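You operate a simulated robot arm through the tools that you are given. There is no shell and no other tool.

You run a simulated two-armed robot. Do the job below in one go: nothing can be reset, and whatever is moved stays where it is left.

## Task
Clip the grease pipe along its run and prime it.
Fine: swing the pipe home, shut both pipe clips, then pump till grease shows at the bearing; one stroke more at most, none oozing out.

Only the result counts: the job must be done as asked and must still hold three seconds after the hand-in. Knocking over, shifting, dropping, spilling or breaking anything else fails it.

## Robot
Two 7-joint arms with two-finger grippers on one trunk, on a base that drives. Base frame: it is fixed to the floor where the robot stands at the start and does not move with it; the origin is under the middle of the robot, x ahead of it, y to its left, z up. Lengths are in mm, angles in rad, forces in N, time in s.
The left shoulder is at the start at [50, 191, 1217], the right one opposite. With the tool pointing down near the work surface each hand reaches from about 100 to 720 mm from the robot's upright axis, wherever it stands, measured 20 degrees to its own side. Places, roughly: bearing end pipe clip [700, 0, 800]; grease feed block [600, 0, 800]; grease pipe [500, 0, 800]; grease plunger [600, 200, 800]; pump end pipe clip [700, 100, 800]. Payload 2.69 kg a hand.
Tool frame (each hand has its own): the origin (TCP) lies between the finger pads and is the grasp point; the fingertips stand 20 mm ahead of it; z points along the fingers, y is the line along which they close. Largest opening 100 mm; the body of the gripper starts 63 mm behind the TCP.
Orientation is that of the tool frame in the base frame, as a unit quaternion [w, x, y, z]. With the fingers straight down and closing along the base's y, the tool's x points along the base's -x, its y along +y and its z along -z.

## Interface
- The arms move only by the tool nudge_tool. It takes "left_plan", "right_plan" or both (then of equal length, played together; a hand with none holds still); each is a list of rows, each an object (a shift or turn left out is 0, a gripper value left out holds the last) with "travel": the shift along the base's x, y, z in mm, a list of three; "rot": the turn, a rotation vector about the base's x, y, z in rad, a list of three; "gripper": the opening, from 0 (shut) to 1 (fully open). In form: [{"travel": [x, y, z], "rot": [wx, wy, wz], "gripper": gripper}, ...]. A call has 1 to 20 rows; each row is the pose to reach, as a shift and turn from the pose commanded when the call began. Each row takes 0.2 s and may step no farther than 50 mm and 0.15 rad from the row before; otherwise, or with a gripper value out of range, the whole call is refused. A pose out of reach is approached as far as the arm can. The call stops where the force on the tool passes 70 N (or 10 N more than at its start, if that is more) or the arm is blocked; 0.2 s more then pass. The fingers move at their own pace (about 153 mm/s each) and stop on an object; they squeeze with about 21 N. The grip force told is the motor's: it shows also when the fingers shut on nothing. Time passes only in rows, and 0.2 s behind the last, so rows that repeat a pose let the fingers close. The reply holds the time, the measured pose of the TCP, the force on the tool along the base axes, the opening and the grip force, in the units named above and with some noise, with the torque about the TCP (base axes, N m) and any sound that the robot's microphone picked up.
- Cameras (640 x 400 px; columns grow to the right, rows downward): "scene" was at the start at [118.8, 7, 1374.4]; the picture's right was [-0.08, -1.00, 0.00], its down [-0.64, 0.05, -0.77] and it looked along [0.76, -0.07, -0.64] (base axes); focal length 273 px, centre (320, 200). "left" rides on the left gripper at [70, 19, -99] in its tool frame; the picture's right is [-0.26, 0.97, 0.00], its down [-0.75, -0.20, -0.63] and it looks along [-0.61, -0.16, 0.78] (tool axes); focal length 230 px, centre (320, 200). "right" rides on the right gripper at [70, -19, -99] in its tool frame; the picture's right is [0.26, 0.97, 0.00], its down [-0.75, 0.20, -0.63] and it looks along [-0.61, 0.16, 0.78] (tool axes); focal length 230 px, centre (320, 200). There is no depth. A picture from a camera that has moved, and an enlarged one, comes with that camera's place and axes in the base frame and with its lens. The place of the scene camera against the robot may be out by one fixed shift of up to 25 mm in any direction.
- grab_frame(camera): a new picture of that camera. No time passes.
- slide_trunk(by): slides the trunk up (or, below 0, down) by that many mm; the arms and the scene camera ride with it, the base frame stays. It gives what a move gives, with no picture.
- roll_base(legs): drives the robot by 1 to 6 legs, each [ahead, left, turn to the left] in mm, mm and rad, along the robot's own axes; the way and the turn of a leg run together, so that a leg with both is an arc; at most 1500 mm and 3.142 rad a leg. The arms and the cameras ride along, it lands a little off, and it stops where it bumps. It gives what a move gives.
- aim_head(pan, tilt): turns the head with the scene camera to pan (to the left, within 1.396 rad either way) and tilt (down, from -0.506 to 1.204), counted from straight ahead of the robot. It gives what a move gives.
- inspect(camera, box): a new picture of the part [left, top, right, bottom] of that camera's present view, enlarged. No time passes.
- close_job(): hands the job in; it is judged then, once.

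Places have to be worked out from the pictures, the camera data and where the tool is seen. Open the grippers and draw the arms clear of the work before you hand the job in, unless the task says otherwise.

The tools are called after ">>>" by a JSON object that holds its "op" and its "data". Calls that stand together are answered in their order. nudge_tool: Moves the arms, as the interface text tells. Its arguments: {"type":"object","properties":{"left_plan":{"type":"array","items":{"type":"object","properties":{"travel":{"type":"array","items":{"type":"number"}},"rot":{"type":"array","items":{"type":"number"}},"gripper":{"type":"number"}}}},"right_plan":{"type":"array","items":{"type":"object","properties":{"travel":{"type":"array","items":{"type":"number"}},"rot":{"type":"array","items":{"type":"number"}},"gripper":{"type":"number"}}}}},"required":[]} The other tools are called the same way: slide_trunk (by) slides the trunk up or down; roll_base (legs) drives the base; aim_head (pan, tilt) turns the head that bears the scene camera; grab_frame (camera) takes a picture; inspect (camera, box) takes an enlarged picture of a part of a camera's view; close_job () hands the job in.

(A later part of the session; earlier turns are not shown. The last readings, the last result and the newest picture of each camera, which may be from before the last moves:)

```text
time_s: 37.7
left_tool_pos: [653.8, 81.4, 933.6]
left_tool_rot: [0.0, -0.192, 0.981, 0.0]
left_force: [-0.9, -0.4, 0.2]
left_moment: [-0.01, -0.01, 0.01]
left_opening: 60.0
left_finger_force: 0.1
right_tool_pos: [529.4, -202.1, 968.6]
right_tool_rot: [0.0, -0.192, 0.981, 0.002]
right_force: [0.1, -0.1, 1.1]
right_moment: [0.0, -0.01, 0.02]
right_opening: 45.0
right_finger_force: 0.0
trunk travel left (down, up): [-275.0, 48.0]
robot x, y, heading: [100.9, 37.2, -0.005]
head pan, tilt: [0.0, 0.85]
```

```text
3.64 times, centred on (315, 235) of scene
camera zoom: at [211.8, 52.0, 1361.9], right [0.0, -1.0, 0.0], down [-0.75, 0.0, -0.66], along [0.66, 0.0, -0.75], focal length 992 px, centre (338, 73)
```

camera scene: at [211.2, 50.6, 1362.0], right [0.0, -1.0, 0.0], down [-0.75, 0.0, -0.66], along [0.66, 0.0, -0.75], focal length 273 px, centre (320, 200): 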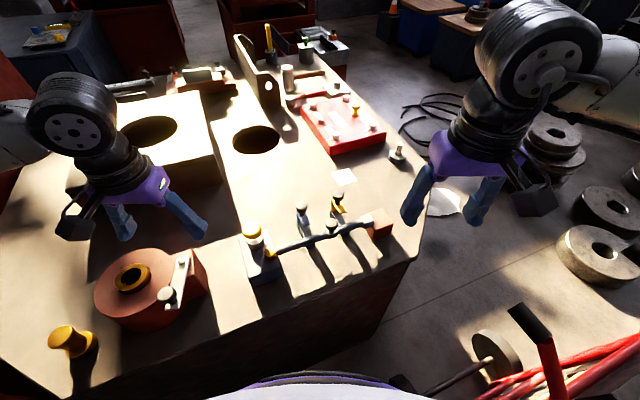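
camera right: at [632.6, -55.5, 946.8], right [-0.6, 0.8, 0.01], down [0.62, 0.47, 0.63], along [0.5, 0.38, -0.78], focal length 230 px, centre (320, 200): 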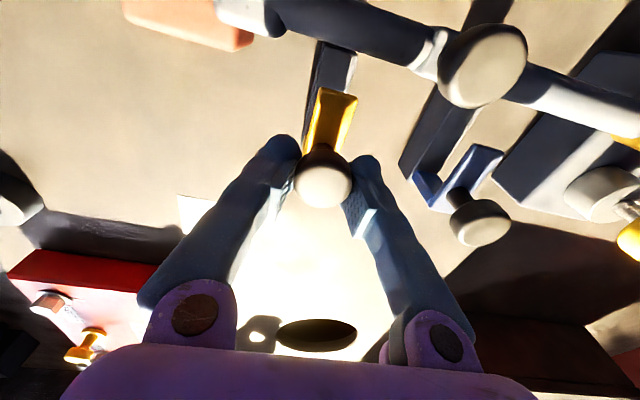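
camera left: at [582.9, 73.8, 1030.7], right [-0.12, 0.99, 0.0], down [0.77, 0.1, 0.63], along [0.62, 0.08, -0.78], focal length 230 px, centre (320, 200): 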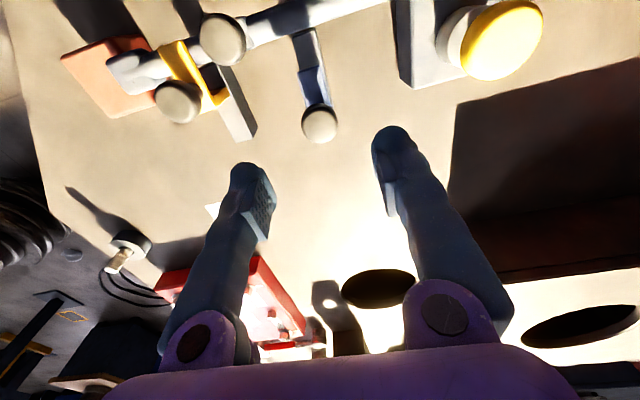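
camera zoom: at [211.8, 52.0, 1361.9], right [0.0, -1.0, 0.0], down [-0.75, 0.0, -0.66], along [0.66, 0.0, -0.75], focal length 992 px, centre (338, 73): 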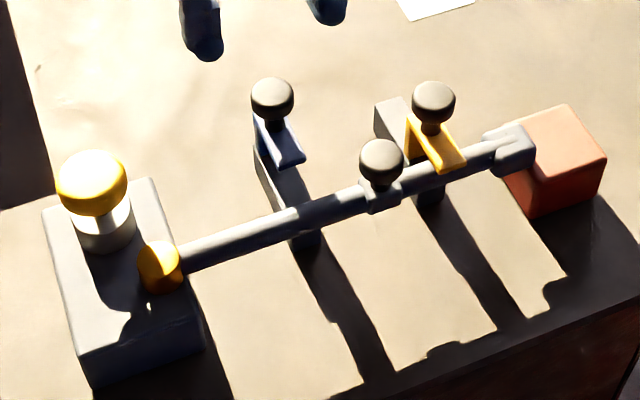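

The blue knob is right beneath the left hand (≈(653,82)). I descend, grip, and slide it 30 mm toward the pipe.

>>> {"op": "nudge_tool", "data": {"left_plan": [{"travel": [-0.5, 0.5, -45]}, {"travel": [-0.5, 0.5, -89]}, {"travel": [-0.5, 0.5, -89], "gripper": 0.2}, {"travel": [-0.5, 0.5, -89], "gripper": 0.2}, {"travel": [-0.5, 0.5, -91], "gripper": 0.2}]}}

>>> {"op": "nudge_tool", "data": {"left_plan": [{"travel": [-5.6, -2.2, 0]}, {"travel": [-11.1, -4.4, 0]}, {"travel": [-16.7, -6.7, 0]}, {"travel": [-22.3, -8.9, 0]}, {"travel": [-27.9, -11.1, 0]}]}}

>>> {"op": "inspect", "data": {"camera": "scene", "box": [230, 180, 400, 290]}}

>>> {"op": "grab_frame", "data": {"camera": "left"}}

```text
time_s: 38.9
left_tool_pos: [651.6, 81.4, 840.9]
left_tool_rot: [0.0, -0.189, 0.982, 0.001]
left_force: [-4.7, 2.0, 1.5]
left_moment: [-0.08, 0.37, 0.09]
left_opening: 22.6
left_finger_force: 45.6
right_tool_pos: [529.9, -201.5, 968.0]
right_tool_rot: [0.0, -0.19, 0.982, 0.001]
right_force: [-0.2, 0.1, -0.2]
right_moment: [0.01, -0.01, 0.03]
right_opening: 45.0
right_finger_force: 0.1
trunk travel left (down, up): [-275.0, 48.0]
robot x, y, heading: [102.6, 39.8, -0.004]
head pan, tilt: [0.0, 0.85]
```

```text
time_s: 40.1
left_tool_pos: [624.7, 70.2, 841.4]
left_tool_rot: [0.0, -0.189, 0.982, -0.001]
left_force: [2.2, -2.8, -2.6]
left_moment: [0.27, -1.08, 0.01]
left_opening: 22.5
left_finger_force: 45.1
right_tool_pos: [529.6, -202.5, 967.7]
right_tool_rot: [0.0, -0.191, 0.982, 0.001]
right_force: [-0.1, -0.1, 0.5]
right_moment: [-0.01, -0.01, -0.01]
right_opening: 45.1
right_finger_force: 0.1
trunk travel left (down, up): [-275.0, 48.0]
robot x, y, heading: [102.3, 36.3, -0.005]
head pan, tilt: [0.0, 0.85]
```

```text
3.64 times, centred on (315, 235) of scene
camera zoom: at [212.3, 51.0, 1361.7], right [0.0, -1.0, 0.0], down [-0.75, 0.0, -0.66], along [0.66, 0.0, -0.75], focal length 992 px, centre (338, 73)
```

zoom: 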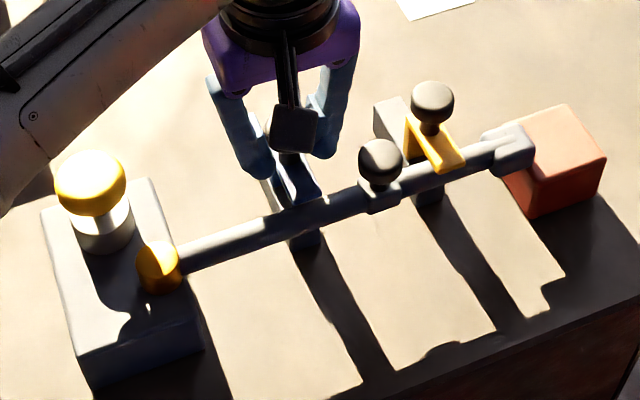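

```text
taken
camera left: at [552.8, 61.9, 939.7], right [-0.12, 0.99, 0.0], down [0.77, 0.09, 0.63], along [0.62, 0.08, -0.78], focal length 230 px, centre (320, 200)
```

left: 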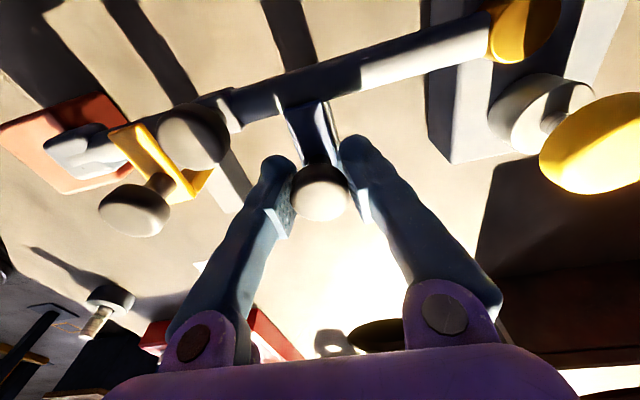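

Blue slides freely. I continue to its stop, another ~18 mm commanded.

>>> {"op": "nudge_tool", "data": {"left_plan": [{"travel": [-3.7, -1.5, 0]}, {"travel": [-7.4, -3.0, 0]}, {"travel": [-11.1, -4.4, 0]}, {"travel": [-14.8, -5.9, 0]}, {"travel": [-17.6, -7.0, 0]}, {"travel": [-17.6, -7.0, 0]}]}}

>>> {"op": "inspect", "data": {"camera": "scene", "box": [230, 180, 400, 290]}}

>>> {"op": "inspect", "data": {"camera": "left", "box": [220, 50, 420, 230]}}

```text
time_s: 41.5
left_tool_pos: [609.7, 64.5, 840.5]
left_tool_rot: [0.002, -0.192, 0.981, 0.0]
left_force: [29.5, -1.7, -1.5]
left_moment: [-0.01, 0.18, 0.15]
left_opening: 22.7
left_finger_force: 45.2
right_tool_pos: [531.2, -202.2, 967.2]
right_tool_rot: [-0.001, -0.192, 0.981, 0.002]
right_force: [0.3, 0.5, 0.2]
right_moment: [0.0, -0.03, 0.03]
right_opening: 45.3
right_finger_force: 0.1
trunk travel left (down, up): [-275.0, 48.0]
robot x, y, heading: [96.9, 40.7, 0.002]
head pan, tilt: [0.0, 0.85]
```

```text
3.64 times, centred on (315, 235) of scene
camera zoom: at [215.3, 51.3, 1361.5], right [0.0, -1.0, 0.0], down [-0.75, 0.0, -0.66], along [0.66, 0.0, -0.75], focal length 992 px, centre (338, 73)
```

zoom: 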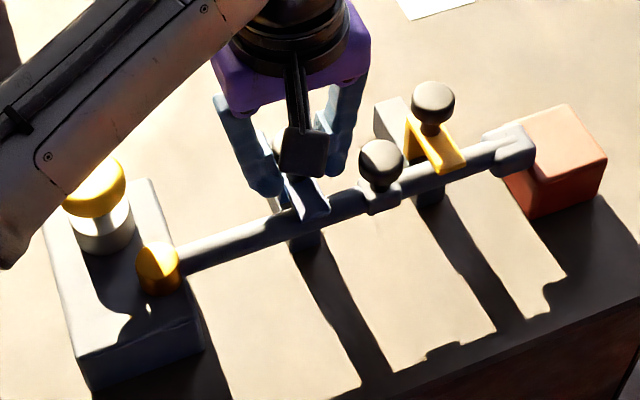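

```text
2.22 times, centred on (320, 140) of left
camera zoom: at [538.8, 56.0, 939.2], right [-0.12, 0.99, 0.0], down [0.77, 0.1, 0.63], along [0.63, 0.08, -0.77], focal length 511 px, centre (320, 333)
```

zoom: 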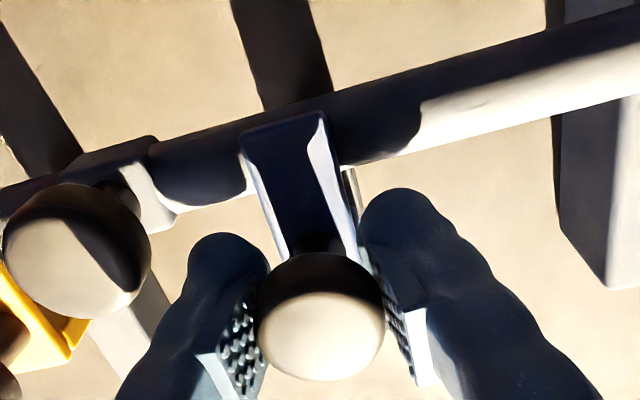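

The blue jaw hit its stop after ~44 mm, with the plate over the pipe. I unload, open, and lift the left hand off.

>>> {"op": "nudge_tool", "data": {"left_plan": [{"travel": [1.8, 0.7, 0]}, {"travel": [3.7, 1.5, 0]}, {"travel": [3.7, 1.5, 0], "gripper": 0.45}, {"travel": [3.7, 1.5, 0], "gripper": 0.45}, {"travel": [3.7, 1.5, 45]}, {"travel": [3.7, 1.5, 90]}, {"travel": [-15, 40, 105]}, {"travel": [-40, 80, 115]}, {"travel": [-65, 120, 115]}, {"travel": [-90, 160, 115]}, {"travel": [-110, 200, 115]}]}}

>>> {"op": "inspect", "data": {"camera": "scene", "box": [230, 180, 400, 290]}}

>>> {"op": "grab_frame", "data": {"camera": "left"}}

```text
time_s: 43.9
left_tool_pos: [497.2, 264.1, 955.1]
left_tool_rot: [0.0, -0.19, 0.982, -0.001]
left_force: [0.4, 0.8, -0.2]
left_moment: [-0.02, -0.02, -0.01]
left_opening: 44.8
left_finger_force: 0.1
right_tool_pos: [531.1, -200.2, 968.6]
right_tool_rot: [-0.001, -0.191, 0.982, 0.001]
right_force: [0.1, 0.4, 0.6]
right_moment: [-0.01, 0.01, 0.05]
right_opening: 44.9
right_finger_force: 0.1
trunk travel left (down, up): [-275.0, 48.0]
robot x, y, heading: [99.1, 39.3, -0.003]
head pan, tilt: [0.0, 0.85]
```

```text
3.64 times, centred on (315, 235) of scene
camera zoom: at [211.4, 52.4, 1361.9], right [0.0, -1.0, 0.0], down [-0.75, 0.0, -0.66], along [0.66, 0.0, -0.75], focal length 992 px, centre (338, 73)
```

zoom: 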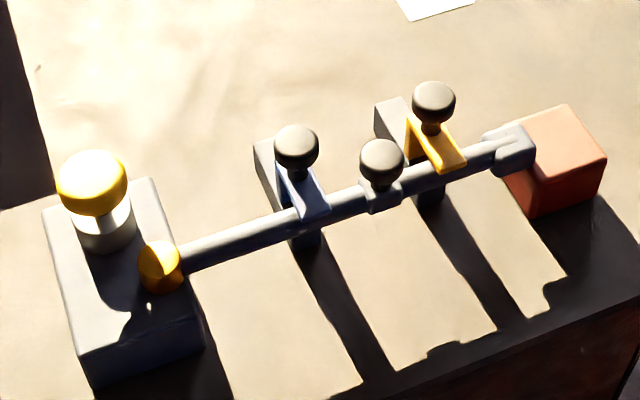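

```text
taken
camera left: at [425.8, 256.4, 1053.2], right [-0.12, 0.99, 0.0], down [0.77, 0.09, 0.63], along [0.63, 0.08, -0.78], focal length 230 px, centre (320, 200)
```

left: 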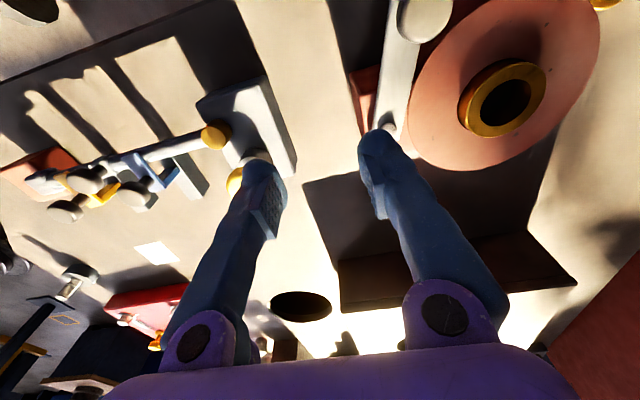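

Both clips are shut over the pipe and the pipe is home. Before pumping I take baseline close views of the bearing block and bring the left hand over the plunger cap.

>>> {"op": "nudge_tool", "data": {"left_plan": [{"travel": [28, -23, -7], "gripper": 0.0}, {"travel": [56, -47, -14]}, {"travel": [85, -71, -20]}, {"travel": [85, -71, -20]}]}}

>>> {"op": "grab_frame", "data": {"camera": "left"}}

>>> {"op": "grab_frame", "data": {"camera": "right"}}

>>> {"op": "inspect", "data": {"camera": "scene", "box": [340, 190, 410, 245]}}

>>> {"op": "inspect", "data": {"camera": "scene", "box": [230, 180, 400, 290]}}

```text
time_s: 44.9
left_tool_pos: [582.0, 194.1, 937.4]
left_tool_rot: [0.0, -0.19, 0.982, 0.0]
left_force: [0.1, 0.9, 0.5]
left_moment: [0.01, -0.01, 0.03]
left_opening: 0.0
left_finger_force: 20.7
right_tool_pos: [530.1, -201.4, 968.6]
right_tool_rot: [0.0, -0.192, 0.981, 0.001]
right_force: [0.4, -0.7, 0.8]
right_moment: [0.02, -0.04, -0.01]
right_opening: 45.0
right_finger_force: 0.1
trunk travel left (down, up): [-275.0, 48.0]
robot x, y, heading: [102.2, 38.4, -0.005]
head pan, tilt: [0.0, 0.85]
```

```text
taken
camera left: at [510.8, 185.6, 1035.3], right [-0.12, 0.99, 0.0], down [0.77, 0.09, 0.63], along [0.62, 0.08, -0.78], focal length 230 px, centre (320, 200)
```

left: 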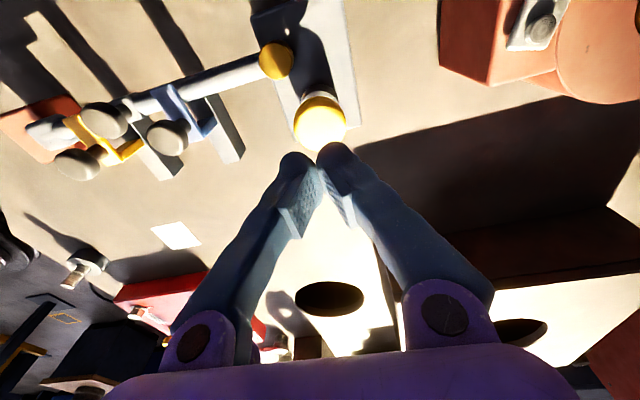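

```text
taken
camera right: at [473.5, -244.7, 1068.3], right [-0.6, 0.8, 0.0], down [0.62, 0.47, 0.63], along [0.5, 0.38, -0.78], focal length 230 px, centre (320, 200)
```

right: 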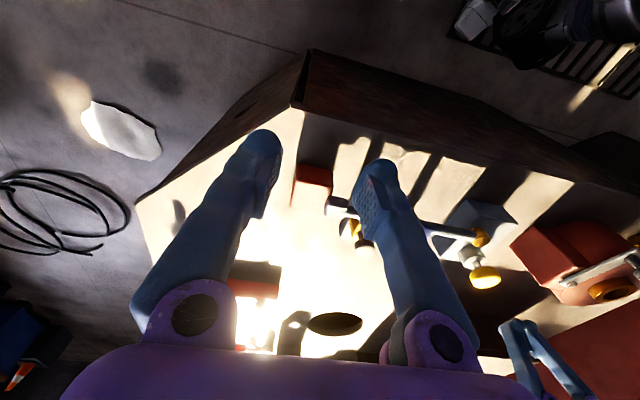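

```text
7.27 times, centred on (375, 218) of scene
camera zoom: at [211.7, 51.9, 1361.9], right [0.0, -1.0, 0.0], down [-0.75, 0.0, -0.66], along [0.66, 0.0, -0.75], focal length 1985 px, centre (-80, 73)
```

zoom: 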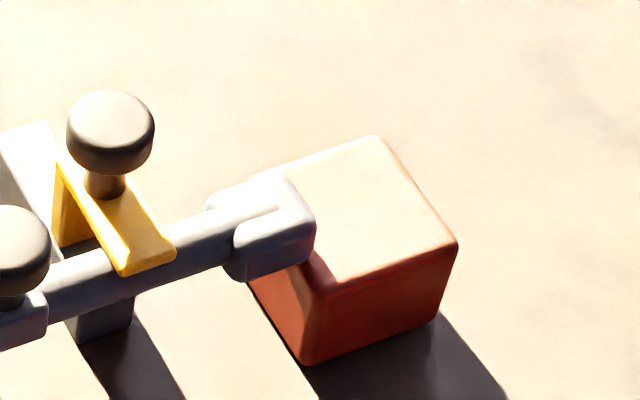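

```text
3.64 times, centred on (315, 235) of scene
camera zoom: at [211.7, 51.9, 1361.9], right [0.0, -1.0, 0.0], down [-0.75, 0.0, -0.66], along [0.66, 0.0, -0.75], focal length 992 px, centre (338, 73)
```

zoom: 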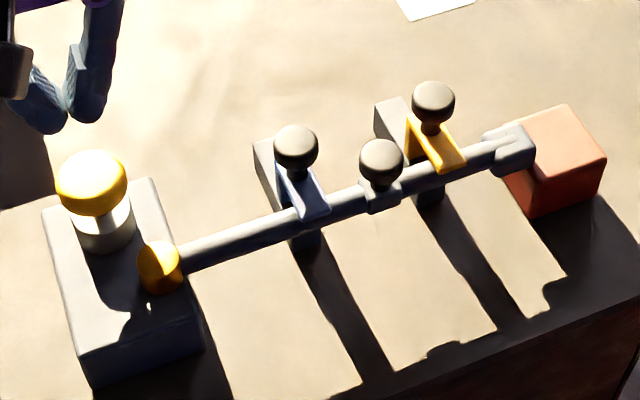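

The cap is centred at ≈(579,194). I position the right camera over the bearing for a closer watch and lower the closed left fingers to just above the cap.

>>> {"op": "nudge_tool", "data": {"left_plan": [{"travel": [-2, 0, -20], "gripper": 0.0}, {"travel": [-3, 0, -40]}, {"travel": [-3, 0, -52]}, {"travel": [-3, 0, -52]}], "right_plan": [{"travel": [25, 10, -3]}, {"travel": [50, 20, -6]}, {"travel": [70, 31, -8]}, {"travel": [70, 31, -8]}]}}

>>> {"op": "inspect", "data": {"camera": "right", "box": [240, 80, 430, 240]}}

>>> {"op": "inspect", "data": {"camera": "scene", "box": [220, 190, 300, 290]}}

>>> {"op": "grab_frame", "data": {"camera": "left"}}

```text
time_s: 45.9
left_tool_pos: [580.0, 194.3, 885.0]
left_tool_rot: [0.0, -0.191, 0.982, 0.0]
left_force: [-0.4, -0.3, -0.2]
left_moment: [0.02, 0.04, -0.03]
left_opening: 0.0
left_finger_force: 21.5
right_tool_pos: [602.6, -170.3, 958.5]
right_tool_rot: [0.001, -0.191, 0.982, 0.002]
right_force: [0.1, -1.0, 0.2]
right_moment: [-0.01, 0.01, 0.04]
right_opening: 44.9
right_finger_force: 0.0
trunk travel left (down, up): [-275.0, 48.0]
robot x, y, heading: [101.4, 35.2, -0.007]
head pan, tilt: [0.0, 0.85]
```

```text
2.50 times, centred on (335, 160) of right
camera zoom: at [545.2, -213.7, 1058.0], right [-0.6, 0.8, 0.0], down [0.62, 0.47, 0.63], along [0.5, 0.38, -0.78], focal length 575 px, centre (282, 300)
```

zoom: 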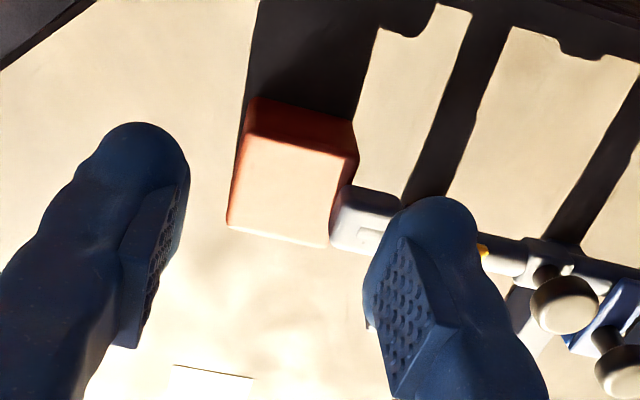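

```text
4.00 times, centred on (260, 240) of scene
camera zoom: at [211.8, 51.1, 1361.9], right [0.0, -1.0, 0.0], down [-0.75, 0.0, -0.66], along [0.66, 0.0, -0.75], focal length 1092 px, centre (560, 40)
```

zoom: 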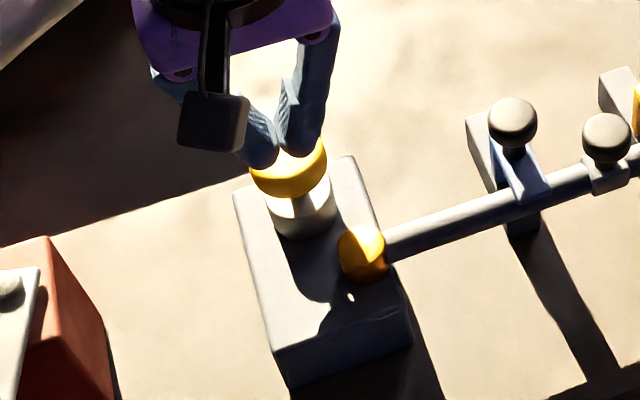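

```text
taken
camera left: at [508.3, 185.6, 983.5], right [-0.12, 0.99, 0.0], down [0.77, 0.09, 0.63], along [0.63, 0.08, -0.78], focal length 230 px, centre (320, 200)
```

left: 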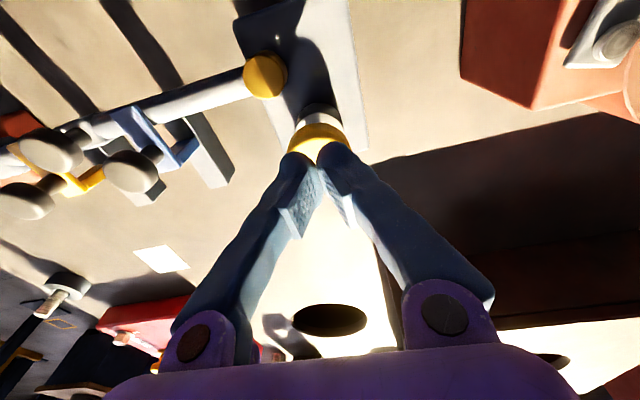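

The fingertips hover just over the cap centre and the bearing block is clearly in view. I press down slowly, 16 mm first, to find contact and the plunger's resistance.

>>> {"op": "nudge_tool", "data": {"left_plan": [{"travel": [0, 0, -4]}, {"travel": [0, 0, -8]}, {"travel": [0, 0, -12]}, {"travel": [0, 0, -16]}]}}

>>> {"op": "inspect", "data": {"camera": "scene", "box": [220, 190, 300, 290]}}

```text
time_s: 46.9
left_tool_pos: [579.0, 193.0, 870.3]
left_tool_rot: [0.001, -0.19, 0.982, -0.001]
left_force: [0.5, 0.5, 4.8]
left_moment: [0.0, 0.0, 0.02]
left_opening: 6.0
left_finger_force: 29.6
right_tool_pos: [601.1, -170.9, 958.0]
right_tool_rot: [0.0, -0.192, 0.981, 0.001]
right_force: [-0.3, -0.4, 0.4]
right_moment: [-0.01, 0.03, 0.01]
right_opening: 45.0
right_finger_force: 0.0
trunk travel left (down, up): [-275.0, 48.0]
robot x, y, heading: [100.3, 39.1, -0.005]
head pan, tilt: [0.0, 0.85]
```

```text
4.00 times, centred on (260, 240) of scene
camera zoom: at [211.7, 51.3, 1362.0], right [0.0, -1.0, 0.0], down [-0.75, 0.0, -0.66], along [0.66, 0.0, -0.75], focal length 1092 px, centre (560, 40)
```

zoom: 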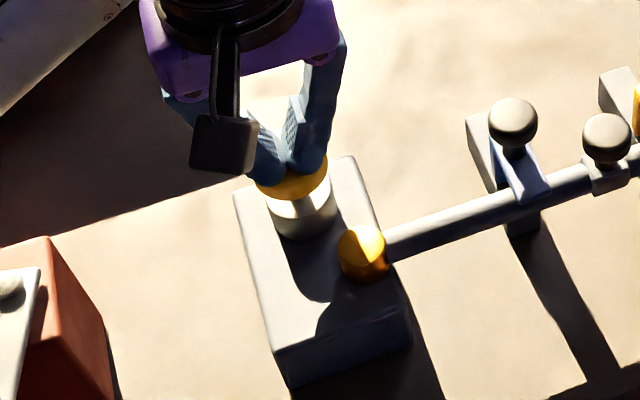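

Contact made with ~5 N; the cap is going down. I continue pressing in small steps to its bottom.

>>> {"op": "nudge_tool", "data": {"left_plan": [{"travel": [0, 0, -3]}, {"travel": [0, 0, -6]}, {"travel": [0, 0, -8]}]}}

>>> {"op": "inspect", "data": {"camera": "scene", "box": [220, 190, 300, 290]}}

>>> {"op": "inspect", "data": {"camera": "scene", "box": [340, 190, 410, 245]}}

>>> {"op": "inspect", "data": {"camera": "right", "box": [280, 100, 400, 200]}}

```text
time_s: 47.7
left_tool_pos: [578.8, 191.5, 862.2]
left_tool_rot: [0.0, -0.19, 0.982, 0.0]
left_force: [0.1, -1.5, 6.7]
left_moment: [-0.05, 0.01, -0.14]
left_opening: 6.2
left_finger_force: 29.1
right_tool_pos: [601.4, -170.3, 958.7]
right_tool_rot: [0.0, -0.192, 0.981, 0.002]
right_force: [0.0, -0.7, -0.1]
right_moment: [0.01, 0.06, 0.0]
right_opening: 45.3
right_finger_force: 0.0
trunk travel left (down, up): [-275.0, 48.0]
robot x, y, heading: [98.8, 35.7, -0.003]
head pan, tilt: [0.0, 0.85]
```

```text
4.00 times, centred on (260, 240) of scene
camera zoom: at [211.5, 51.1, 1361.9], right [0.0, -1.0, 0.0], down [-0.75, 0.0, -0.66], along [0.66, 0.0, -0.75], focal length 1092 px, centre (560, 40)
```

zoom: 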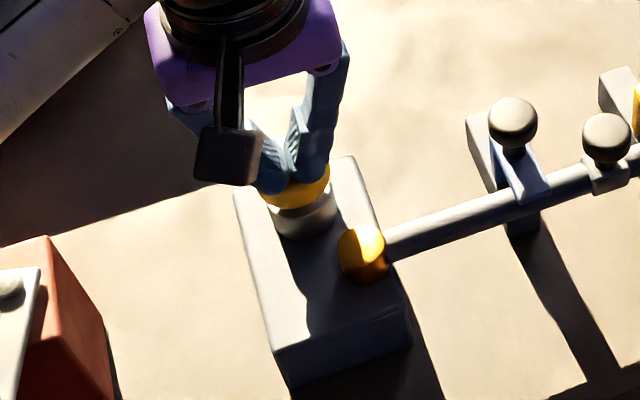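

```text
7.27 times, centred on (375, 218) of scene
camera zoom: at [211.5, 51.1, 1361.9], right [0.0, -1.0, 0.0], down [-0.75, 0.0, -0.66], along [0.66, 0.0, -0.75], focal length 1985 px, centre (-80, 73)
```

zoom: 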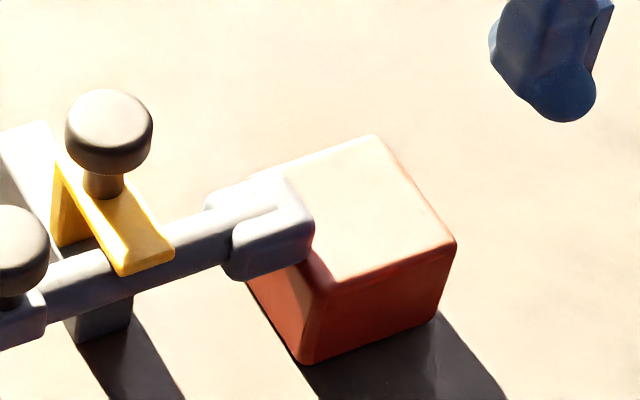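

```text
4.00 times, centred on (340, 150) of right
camera zoom: at [544.7, -213.8, 1058.2], right [-0.6, 0.8, 0.0], down [0.62, 0.47, 0.63], along [0.5, 0.38, -0.78], focal length 920 px, centre (240, 400)
```

zoom: 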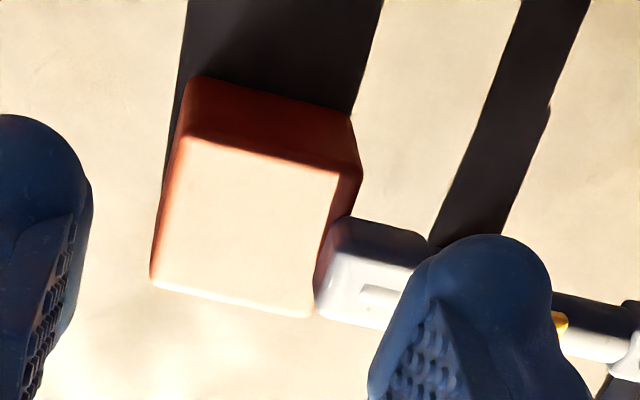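

The cap follows with a light spring-like 7 N. I press on until it bottoms.

>>> {"op": "nudge_tool", "data": {"left_plan": [{"travel": [0, 0, -3]}, {"travel": [0, 0, -6]}, {"travel": [0, 0, -9]}]}}

>>> {"op": "inspect", "data": {"camera": "scene", "box": [220, 190, 300, 290]}}

>>> {"op": "inspect", "data": {"camera": "scene", "box": [340, 190, 410, 245]}}

```text
time_s: 48.5
left_tool_pos: [578.6, 193.0, 852.6]
left_tool_rot: [0.001, -0.19, 0.982, -0.001]
left_force: [2.5, -1.0, 9.4]
left_moment: [0.01, -0.03, 0.05]
left_opening: 6.0
left_finger_force: 29.0
right_tool_pos: [601.5, -169.9, 957.5]
right_tool_rot: [0.0, -0.192, 0.981, 0.002]
right_force: [0.1, -0.1, 0.4]
right_moment: [0.03, -0.03, 0.0]
right_opening: 44.8
right_finger_force: 0.2
trunk travel left (down, up): [-275.0, 48.0]
robot x, y, heading: [102.1, 38.0, -0.002]
head pan, tilt: [0.0, 0.85]
```

```text
4.00 times, centred on (260, 240) of scene
camera zoom: at [211.5, 51.2, 1361.9], right [0.0, -1.0, 0.0], down [-0.75, 0.0, -0.66], along [0.66, 0.0, -0.75], focal length 1092 px, centre (560, 40)
```

zoom: 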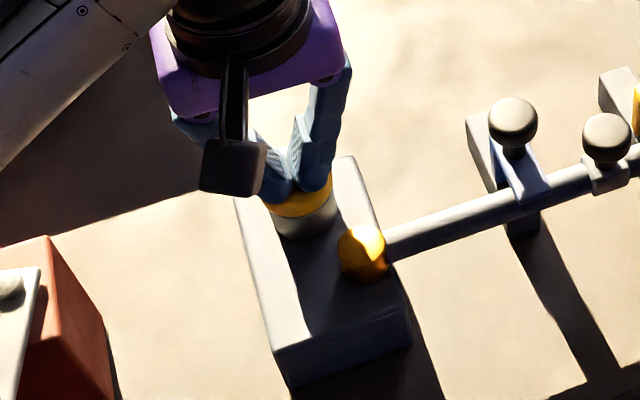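

```text
7.27 times, centred on (375, 218) of scene
camera zoom: at [211.5, 51.2, 1361.9], right [0.0, -1.0, 0.0], down [-0.75, 0.0, -0.66], along [0.66, 0.0, -0.75], focal length 1985 px, centre (-80, 73)
```

zoom: 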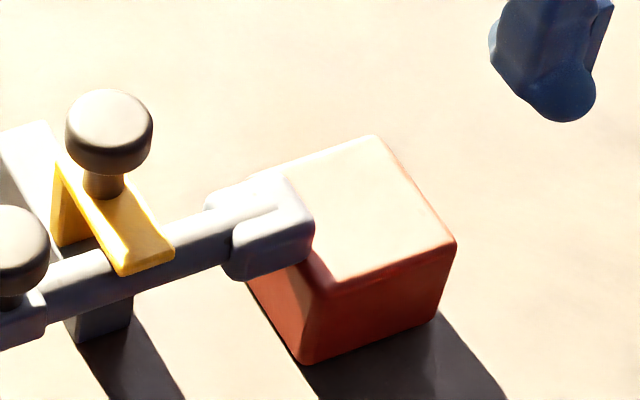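

Still spring-like (9.4 N, ~22 mm down). A few mm more to the bottom.

>>> {"op": "nudge_tool", "data": {"left_plan": [{"travel": [0, 0, -3]}, {"travel": [0, 0, -6]}, {"travel": [0, 0, -6]}]}}

>>> {"op": "inspect", "data": {"camera": "scene", "box": [220, 190, 300, 290]}}

>>> {"op": "inspect", "data": {"camera": "scene", "box": [340, 190, 410, 245]}}

>>> {"op": "inspect", "data": {"camera": "right", "box": [280, 100, 400, 200]}}

```text
time_s: 49.3
left_tool_pos: [578.8, 192.0, 846.5]
left_tool_rot: [0.001, -0.191, 0.982, 0.001]
left_force: [2.2, -1.7, 11.3]
left_moment: [-0.02, -0.06, 0.05]
left_opening: 6.0
left_finger_force: 29.0
right_tool_pos: [601.7, -170.8, 958.9]
right_tool_rot: [0.001, -0.191, 0.982, 0.002]
right_force: [0.4, 0.6, -0.4]
right_moment: [0.01, -0.03, -0.04]
right_opening: 45.2
right_finger_force: 0.1
trunk travel left (down, up): [-275.0, 48.0]
robot x, y, heading: [102.8, 38.5, -0.005]
head pan, tilt: [0.0, 0.85]
```

```text
4.00 times, centred on (260, 240) of scene
camera zoom: at [211.5, 51.0, 1361.9], right [0.0, -1.0, 0.0], down [-0.75, 0.0, -0.66], along [0.66, 0.0, -0.75], focal length 1092 px, centre (560, 40)
```

zoom: 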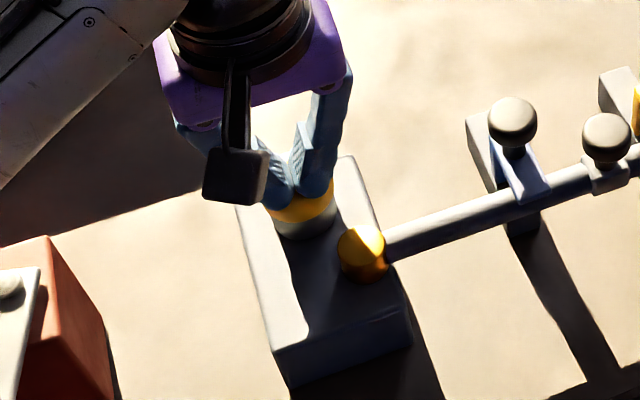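

```text
7.27 times, centred on (375, 218) of scene
camera zoom: at [211.5, 51.0, 1361.9], right [0.0, -1.0, 0.0], down [-0.75, 0.0, -0.66], along [0.66, 0.0, -0.75], focal length 1985 px, centre (-80, 73)
```

zoom: 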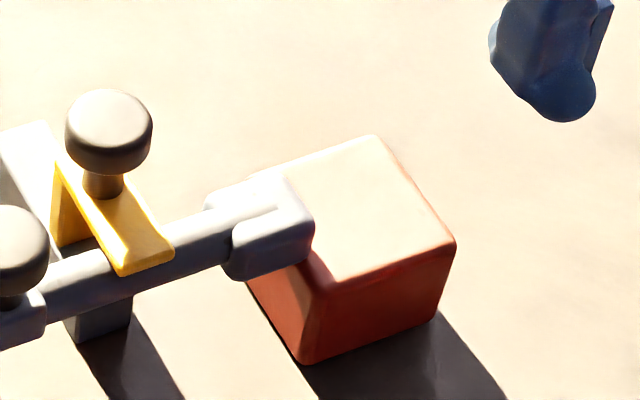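

```text
4.00 times, centred on (340, 150) of right
camera zoom: at [544.7, -213.9, 1058.2], right [-0.6, 0.8, 0.0], down [0.62, 0.47, 0.63], along [0.5, 0.38, -0.78], focal length 920 px, centre (240, 400)
```

zoom: 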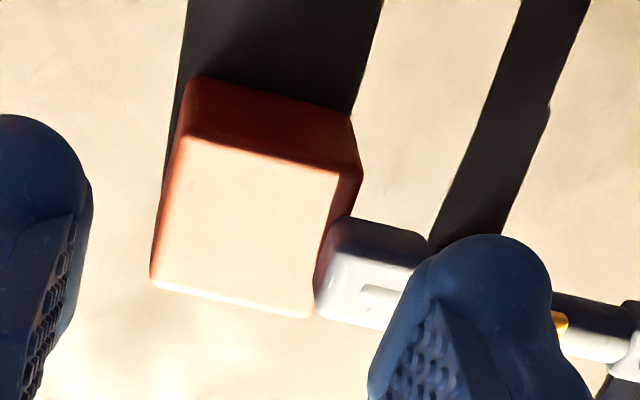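

Still not bottomed (11 N). I press 6 mm more.

>>> {"op": "nudge_tool", "data": {"left_plan": [{"travel": [0, 0, -2]}, {"travel": [0, 0, -4]}, {"travel": [0, 0, -6]}, {"travel": [0, 0, -6]}]}}

>>> {"op": "inspect", "data": {"camera": "scene", "box": [220, 190, 300, 290]}}

>>> {"op": "inspect", "data": {"camera": "scene", "box": [340, 190, 410, 245]}}

```text
time_s: 50.3
left_tool_pos: [578.3, 191.6, 840.7]
left_tool_rot: [0.002, -0.19, 0.982, 0.0]
left_force: [5.7, 3.5, 19.9]
left_moment: [0.06, -0.07, -0.09]
left_opening: 6.1
left_finger_force: 29.8
right_tool_pos: [602.2, -170.8, 958.6]
right_tool_rot: [0.001, -0.192, 0.981, 0.003]
right_force: [0.4, 0.4, 0.8]
right_moment: [-0.01, 0.03, -0.03]
right_opening: 44.9
right_finger_force: 0.1
trunk travel left (down, up): [-275.0, 48.0]
robot x, y, heading: [100.2, 35.3, -0.003]
head pan, tilt: [0.0, 0.85]
```

```text
4.00 times, centred on (260, 240) of scene
camera zoom: at [211.0, 51.2, 1362.1], right [0.0, -1.0, 0.0], down [-0.75, 0.0, -0.66], along [0.66, 0.0, -0.75], focal length 1092 px, centre (560, 40)
```

zoom: 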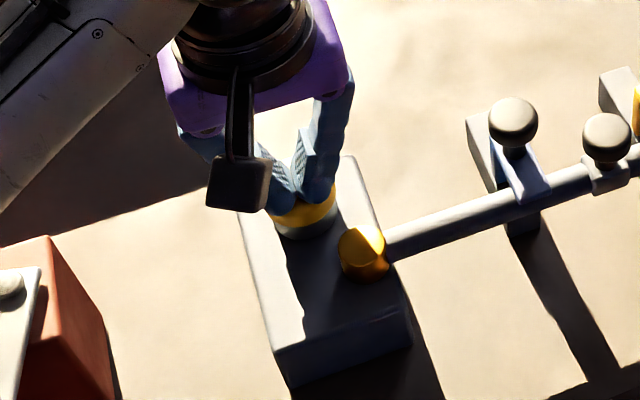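

```text
7.27 times, centred on (375, 218) of scene
camera zoom: at [211.0, 51.2, 1362.1], right [0.0, -1.0, 0.0], down [-0.75, 0.0, -0.66], along [0.66, 0.0, -0.75], focal length 1985 px, centre (-80, 73)
```

zoom: 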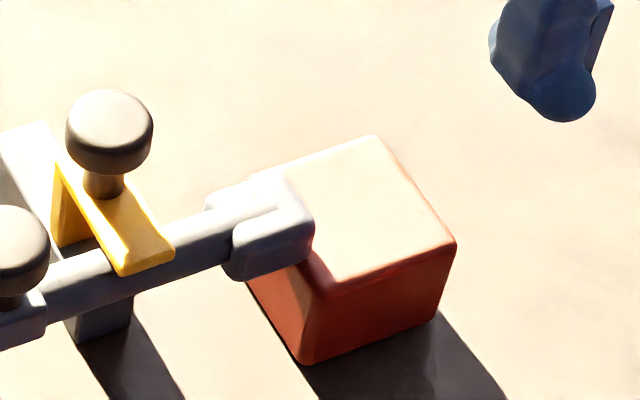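

Force jumped to 20 N: bottoming near TCP z≈841. One more 2 mm nudge confirms, then I raise fully and check return, sound and the bearing.

>>> {"op": "nudge_tool", "data": {"left_plan": [{"travel": [0, 0, -2]}, {"travel": [0, 0, -2]}]}}

>>> {"op": "nudge_tool", "data": {"left_plan": [{"travel": [0, 0, 10]}, {"travel": [0, 0, 20]}, {"travel": [0, 0, 30]}, {"travel": [0, 0, 40]}, {"travel": [0, 0, 50]}, {"travel": [0, 0, 50]}]}}

>>> {"op": "inspect", "data": {"camera": "scene", "box": [220, 190, 300, 290]}}

>>> {"op": "inspect", "data": {"camera": "scene", "box": [340, 190, 410, 245]}}

>>> {"op": "inspect", "data": {"camera": "right", "box": [280, 100, 400, 200]}}

```text
time_s: 50.9
left_tool_pos: [578.5, 193.2, 839.7]
left_tool_rot: [0.002, -0.191, 0.982, -0.001]
left_force: [6.7, 3.5, 31.8]
left_moment: [0.05, -0.07, 0.12]
left_opening: 5.7
left_finger_force: 29.0
right_tool_pos: [600.6, -169.9, 959.9]
right_tool_rot: [0.001, -0.192, 0.981, 0.002]
right_force: [-0.7, -0.4, 0.4]
right_moment: [0.01, 0.02, 0.02]
right_opening: 45.0
right_finger_force: 0.0
trunk travel left (down, up): [-275.0, 48.0]
robot x, y, heading: [100.6, 36.5, -0.006]
head pan, tilt: [0.0, 0.85]
```

```text
time_s: 52.3
left_tool_pos: [579.0, 191.9, 886.3]
left_tool_rot: [-0.001, -0.19, 0.982, 0.0]
left_force: [0.7, 0.8, 0.7]
left_moment: [-0.02, 0.02, 0.01]
left_opening: 0.3
left_finger_force: 29.5
right_tool_pos: [602.1, -170.9, 957.9]
right_tool_rot: [-0.001, -0.192, 0.981, 0.002]
right_force: [0.2, 0.0, 0.1]
right_moment: [-0.02, -0.01, -0.02]
right_opening: 44.9
right_finger_force: 0.1
trunk travel left (down, up): [-275.0, 48.0]
robot x, y, heading: [99.3, 35.0, -0.002]
head pan, tilt: [0.0, 0.85]
```

```text
4.00 times, centred on (260, 240) of scene
camera zoom: at [212.2, 51.4, 1361.8], right [0.0, -1.0, 0.0], down [-0.75, 0.0, -0.66], along [0.66, 0.0, -0.75], focal length 1092 px, centre (560, 40)
```

zoom: 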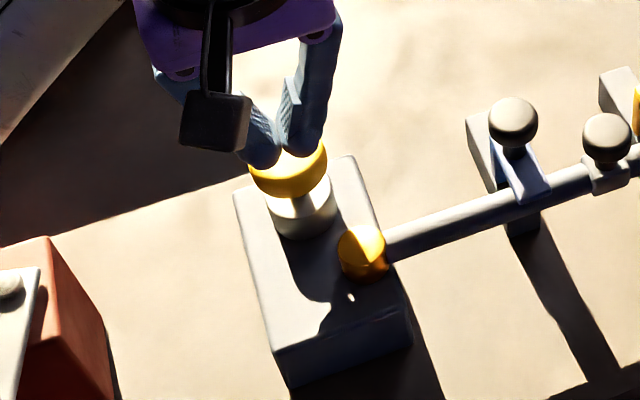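

```text
7.27 times, centred on (375, 218) of scene
camera zoom: at [212.2, 51.4, 1361.8], right [0.0, -1.0, 0.0], down [-0.75, 0.0, -0.66], along [0.66, 0.0, -0.75], focal length 1985 px, centre (-80, 73)
```

zoom: 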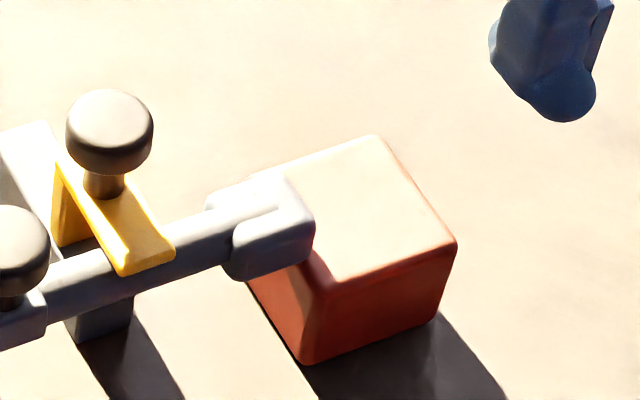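

```text
4.00 times, centred on (340, 150) of right
camera zoom: at [545.2, -213.6, 1057.9], right [-0.6, 0.8, 0.0], down [0.62, 0.47, 0.63], along [0.5, 0.38, -0.78], focal length 920 px, centre (240, 400)
```

zoom: 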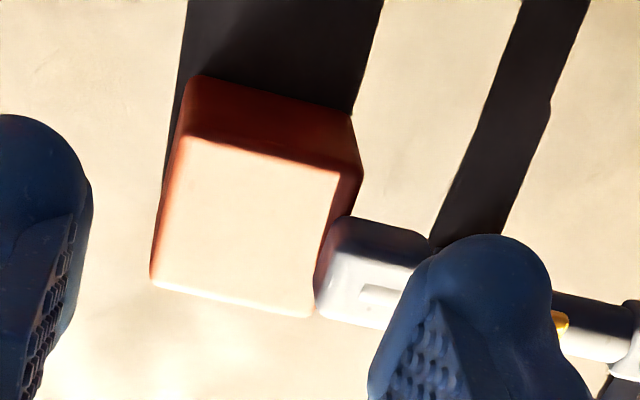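

The plunger springs back fully; no grease visible yet on the faces I can see. I move the right camera to the far side so the bearing's outer faces are covered too.

>>> {"op": "nudge_tool", "data": {"right_plan": [{"travel": [4, -25, 0], "rot": [0, 0, 0.12]}, {"travel": [8, -50, 0], "rot": [0, 0, 0.25]}, {"travel": [12, -75, 0], "rot": [0, 0, 0.38]}, {"travel": [18, -100, 0], "rot": [0, 0, 0.5]}, {"travel": [18, -100, 0], "rot": [0, 0, 0.5]}]}}

>>> {"op": "grab_frame", "data": {"camera": "right"}}

>>> {"op": "grab_frame", "data": {"camera": "scene"}}

```text
time_s: 53.5
left_tool_pos: [579.0, 192.6, 888.3]
left_tool_rot: [0.0, -0.19, 0.982, -0.001]
left_force: [0.3, 0.0, 0.1]
left_moment: [0.02, 0.04, 0.02]
left_opening: 0.0
left_finger_force: 29.9
right_tool_pos: [611.3, -231.6, 958.1]
right_tool_rot: [-0.001, -0.343, 0.939, 0.001]
right_force: [0.8, 0.8, -0.3]
right_moment: [-0.03, 0.01, -0.04]
right_opening: 44.9
right_finger_force: 0.1
right hand out of reach, approached as far as the arm can: row 3, 4, 5
trunk travel left (down, up): [-275.0, 48.0]
robot x, y, heading: [99.8, 38.6, -0.001]
head pan, tilt: [0.0, 0.85]
```

```text
taken
camera right: at [570.4, -290.7, 1057.4], right [-0.82, 0.57, 0.0], down [0.45, 0.64, 0.63], along [0.36, 0.52, -0.78], focal length 230 px, centre (320, 200)
```

right: 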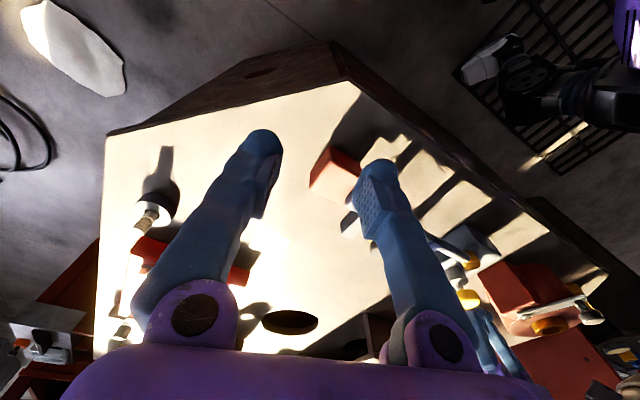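

```text
taken
camera scene: at [212.1, 51.5, 1361.8], right [0.0, -1.0, 0.0], down [-0.75, 0.0, -0.66], along [0.66, 0.0, -0.75], focal length 273 px, centre (320, 200)
```

scene: 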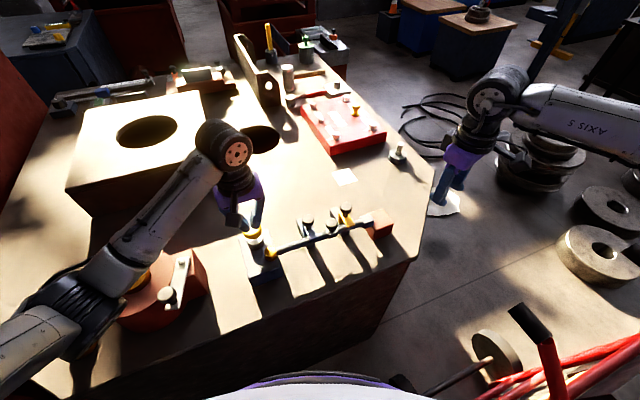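

Right camera now sees the cube from the far side. I zoom for a baseline.

>>> {"op": "inspect", "data": {"camera": "right", "box": [290, 120, 390, 220]}}

>>> {"op": "inspect", "data": {"camera": "scene", "box": [0, 230, 220, 370]}}

```text
4.00 times, centred on (340, 170) of right
camera zoom: at [570.4, -290.7, 1057.4], right [-0.82, 0.57, 0.0], down [0.45, 0.64, 0.63], along [0.36, 0.52, -0.78], focal length 920 px, centre (240, 320)
```

zoom: 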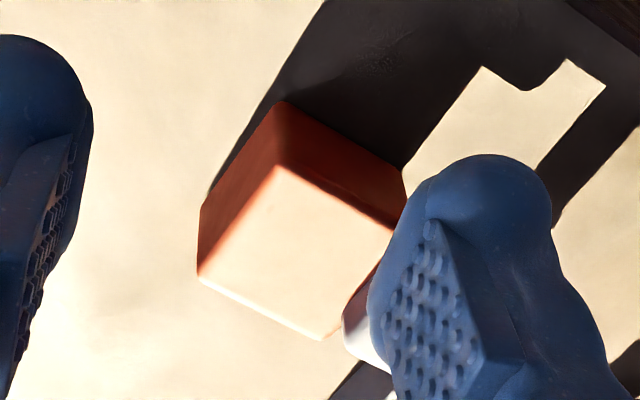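

```text
2.86 times, centred on (110, 300) of scene
camera zoom: at [212.1, 51.5, 1361.8], right [0.0, -1.0, 0.0], down [-0.75, 0.0, -0.66], along [0.66, 0.0, -0.75], focal length 780 px, centre (920, -86)
```

zoom: 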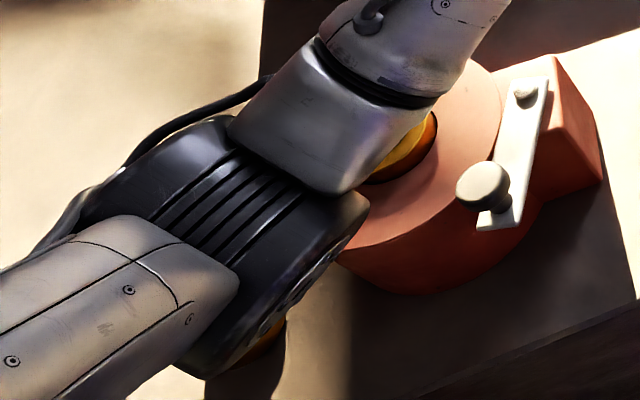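

No grease on the outer faces either. Second stroke: press to the same bottom, look, then raise.

>>> {"op": "nudge_tool", "data": {"left_plan": [{"travel": [0, 0, -10]}, {"travel": [0, 0, -18]}, {"travel": [0, 0, -26]}, {"travel": [0, 0, -34]}, {"travel": [0, 0, -42]}, {"travel": [0, 0, -47]}, {"travel": [0, 0, -50]}, {"travel": [0, 0, -50]}]}}

>>> {"op": "inspect", "data": {"camera": "right", "box": [290, 120, 390, 220]}}

>>> {"op": "inspect", "data": {"camera": "scene", "box": [340, 190, 410, 245]}}

>>> {"op": "inspect", "data": {"camera": "scene", "box": [220, 190, 300, 290]}}

```text
time_s: 55.3
left_tool_pos: [579.4, 190.6, 839.9]
left_tool_rot: [0.003, -0.191, 0.982, -0.001]
left_force: [5.9, 2.4, 30.5]
left_moment: [0.02, -0.04, -0.1]
left_opening: 6.0
left_finger_force: 29.0
right_tool_pos: [609.2, -231.4, 958.0]
right_tool_rot: [0.0, -0.342, 0.94, 0.002]
right_force: [0.3, -0.4, -0.7]
right_moment: [-0.01, 0.03, 0.01]
right_opening: 44.8
right_finger_force: 0.1
trunk travel left (down, up): [-275.0, 48.0]
robot x, y, heading: [100.5, 38.8, -0.004]
head pan, tilt: [0.0, 0.85]
```

```text
4.00 times, centred on (340, 170) of right
camera zoom: at [569.1, -290.9, 1058.3], right [-0.82, 0.57, 0.0], down [0.45, 0.63, 0.63], along [0.36, 0.52, -0.78], focal length 920 px, centre (240, 320)
```

zoom: 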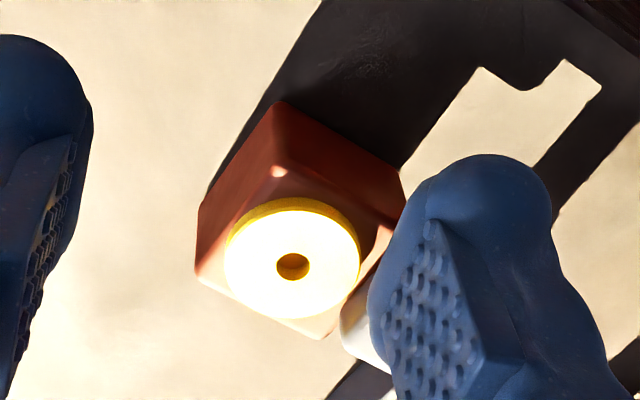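

```text
7.27 times, centred on (375, 218) of scene
camera zoom: at [210.2, 50.9, 1362.3], right [0.0, -1.0, 0.0], down [-0.75, 0.0, -0.66], along [0.66, 0.0, -0.75], focal length 1985 px, centre (-80, 73)
```

zoom: 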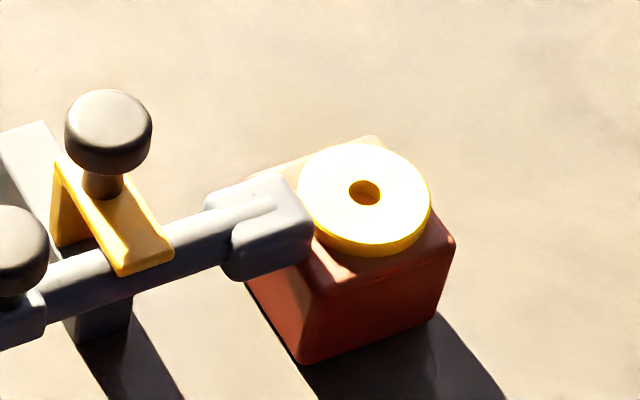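

```text
4.00 times, centred on (260, 240) of scene
camera zoom: at [210.2, 50.9, 1362.3], right [0.0, -1.0, 0.0], down [-0.75, 0.0, -0.66], along [0.66, 0.0, -0.75], focal length 1092 px, centre (560, 40)
```

zoom: 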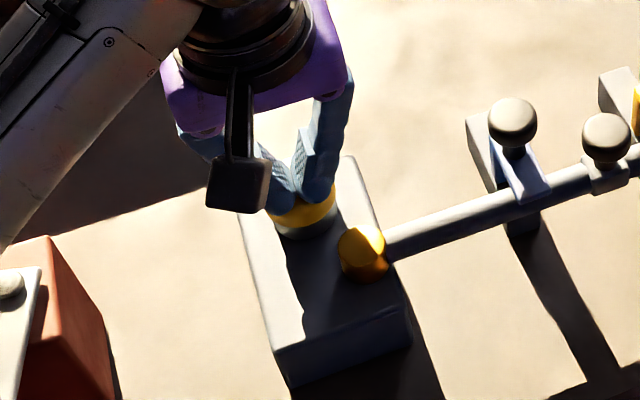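

A yellow grease ring has appeared on top of the bearing block, so pumping stops here. I raise the left hand straight up off the cap and draw both arms clear.

>>> {"op": "nudge_tool", "data": {"left_plan": [{"travel": [0, 0, 10]}, {"travel": [0, 0, 20]}, {"travel": [0, 0, 30]}, {"travel": [0, 0, 40]}, {"travel": [0, 0, 55]}, {"travel": [0, 0, 90]}, {"travel": [-15, 15, 125]}, {"travel": [-45, 35, 150]}, {"travel": [-85, 55, 165]}, {"travel": [-125, 75, 165]}, {"travel": [-125, 75, 165], "gripper": 1.0}, {"travel": [-125, 75, 165], "gripper": 1.0}]}}

>>> {"op": "inspect", "data": {"camera": "scene", "box": [230, 180, 400, 290]}}

>>> {"op": "inspect", "data": {"camera": "right", "box": [290, 120, 390, 220]}}

```text
time_s: 57.9
left_tool_pos: [452.5, 268.1, 1003.0]
left_tool_rot: [-0.001, -0.19, 0.982, 0.001]
left_force: [-0.3, 0.7, -0.1]
left_moment: [0.03, 0.01, 0.05]
left_opening: 100.0
left_finger_force: 0.0
right_tool_pos: [609.9, -231.9, 958.0]
right_tool_rot: [0.0, -0.343, 0.939, 0.001]
right_force: [0.1, 0.3, 0.3]
right_moment: [-0.01, -0.03, 0.01]
right_opening: 45.2
right_finger_force: 0.1
trunk travel left (down, up): [-275.0, 48.0]
robot x, y, heading: [99.9, 36.3, -0.003]
head pan, tilt: [0.0, 0.85]
```

```text
3.64 times, centred on (315, 235) of scene
camera zoom: at [211.8, 51.7, 1361.9], right [0.0, -1.0, 0.0], down [-0.75, 0.0, -0.66], along [0.66, 0.0, -0.75], focal length 992 px, centre (338, 73)
```

zoom: 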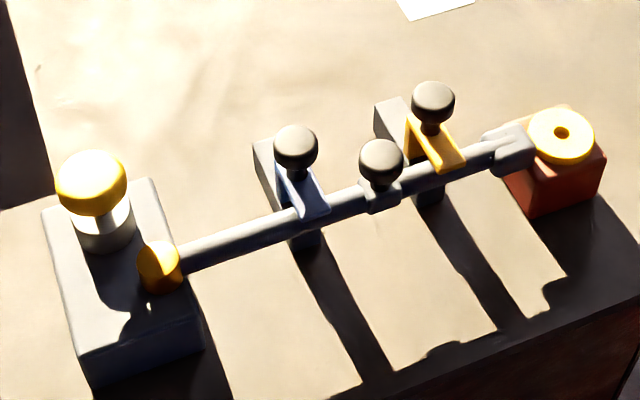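

```text
4.00 times, centred on (340, 170) of right
camera zoom: at [570.2, -290.3, 1057.6], right [-0.82, 0.57, 0.0], down [0.45, 0.64, 0.63], along [0.36, 0.52, -0.78], focal length 920 px, centre (240, 320)
```

zoom: 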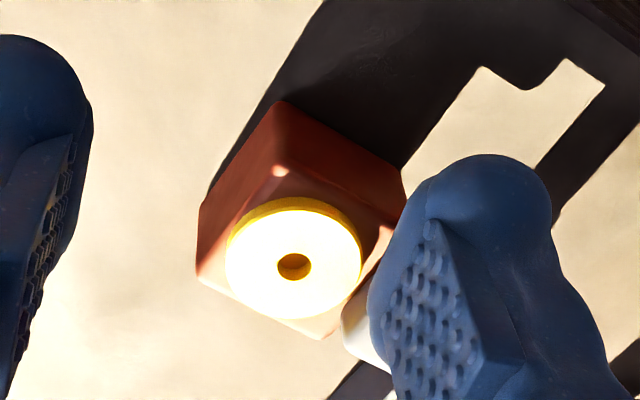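

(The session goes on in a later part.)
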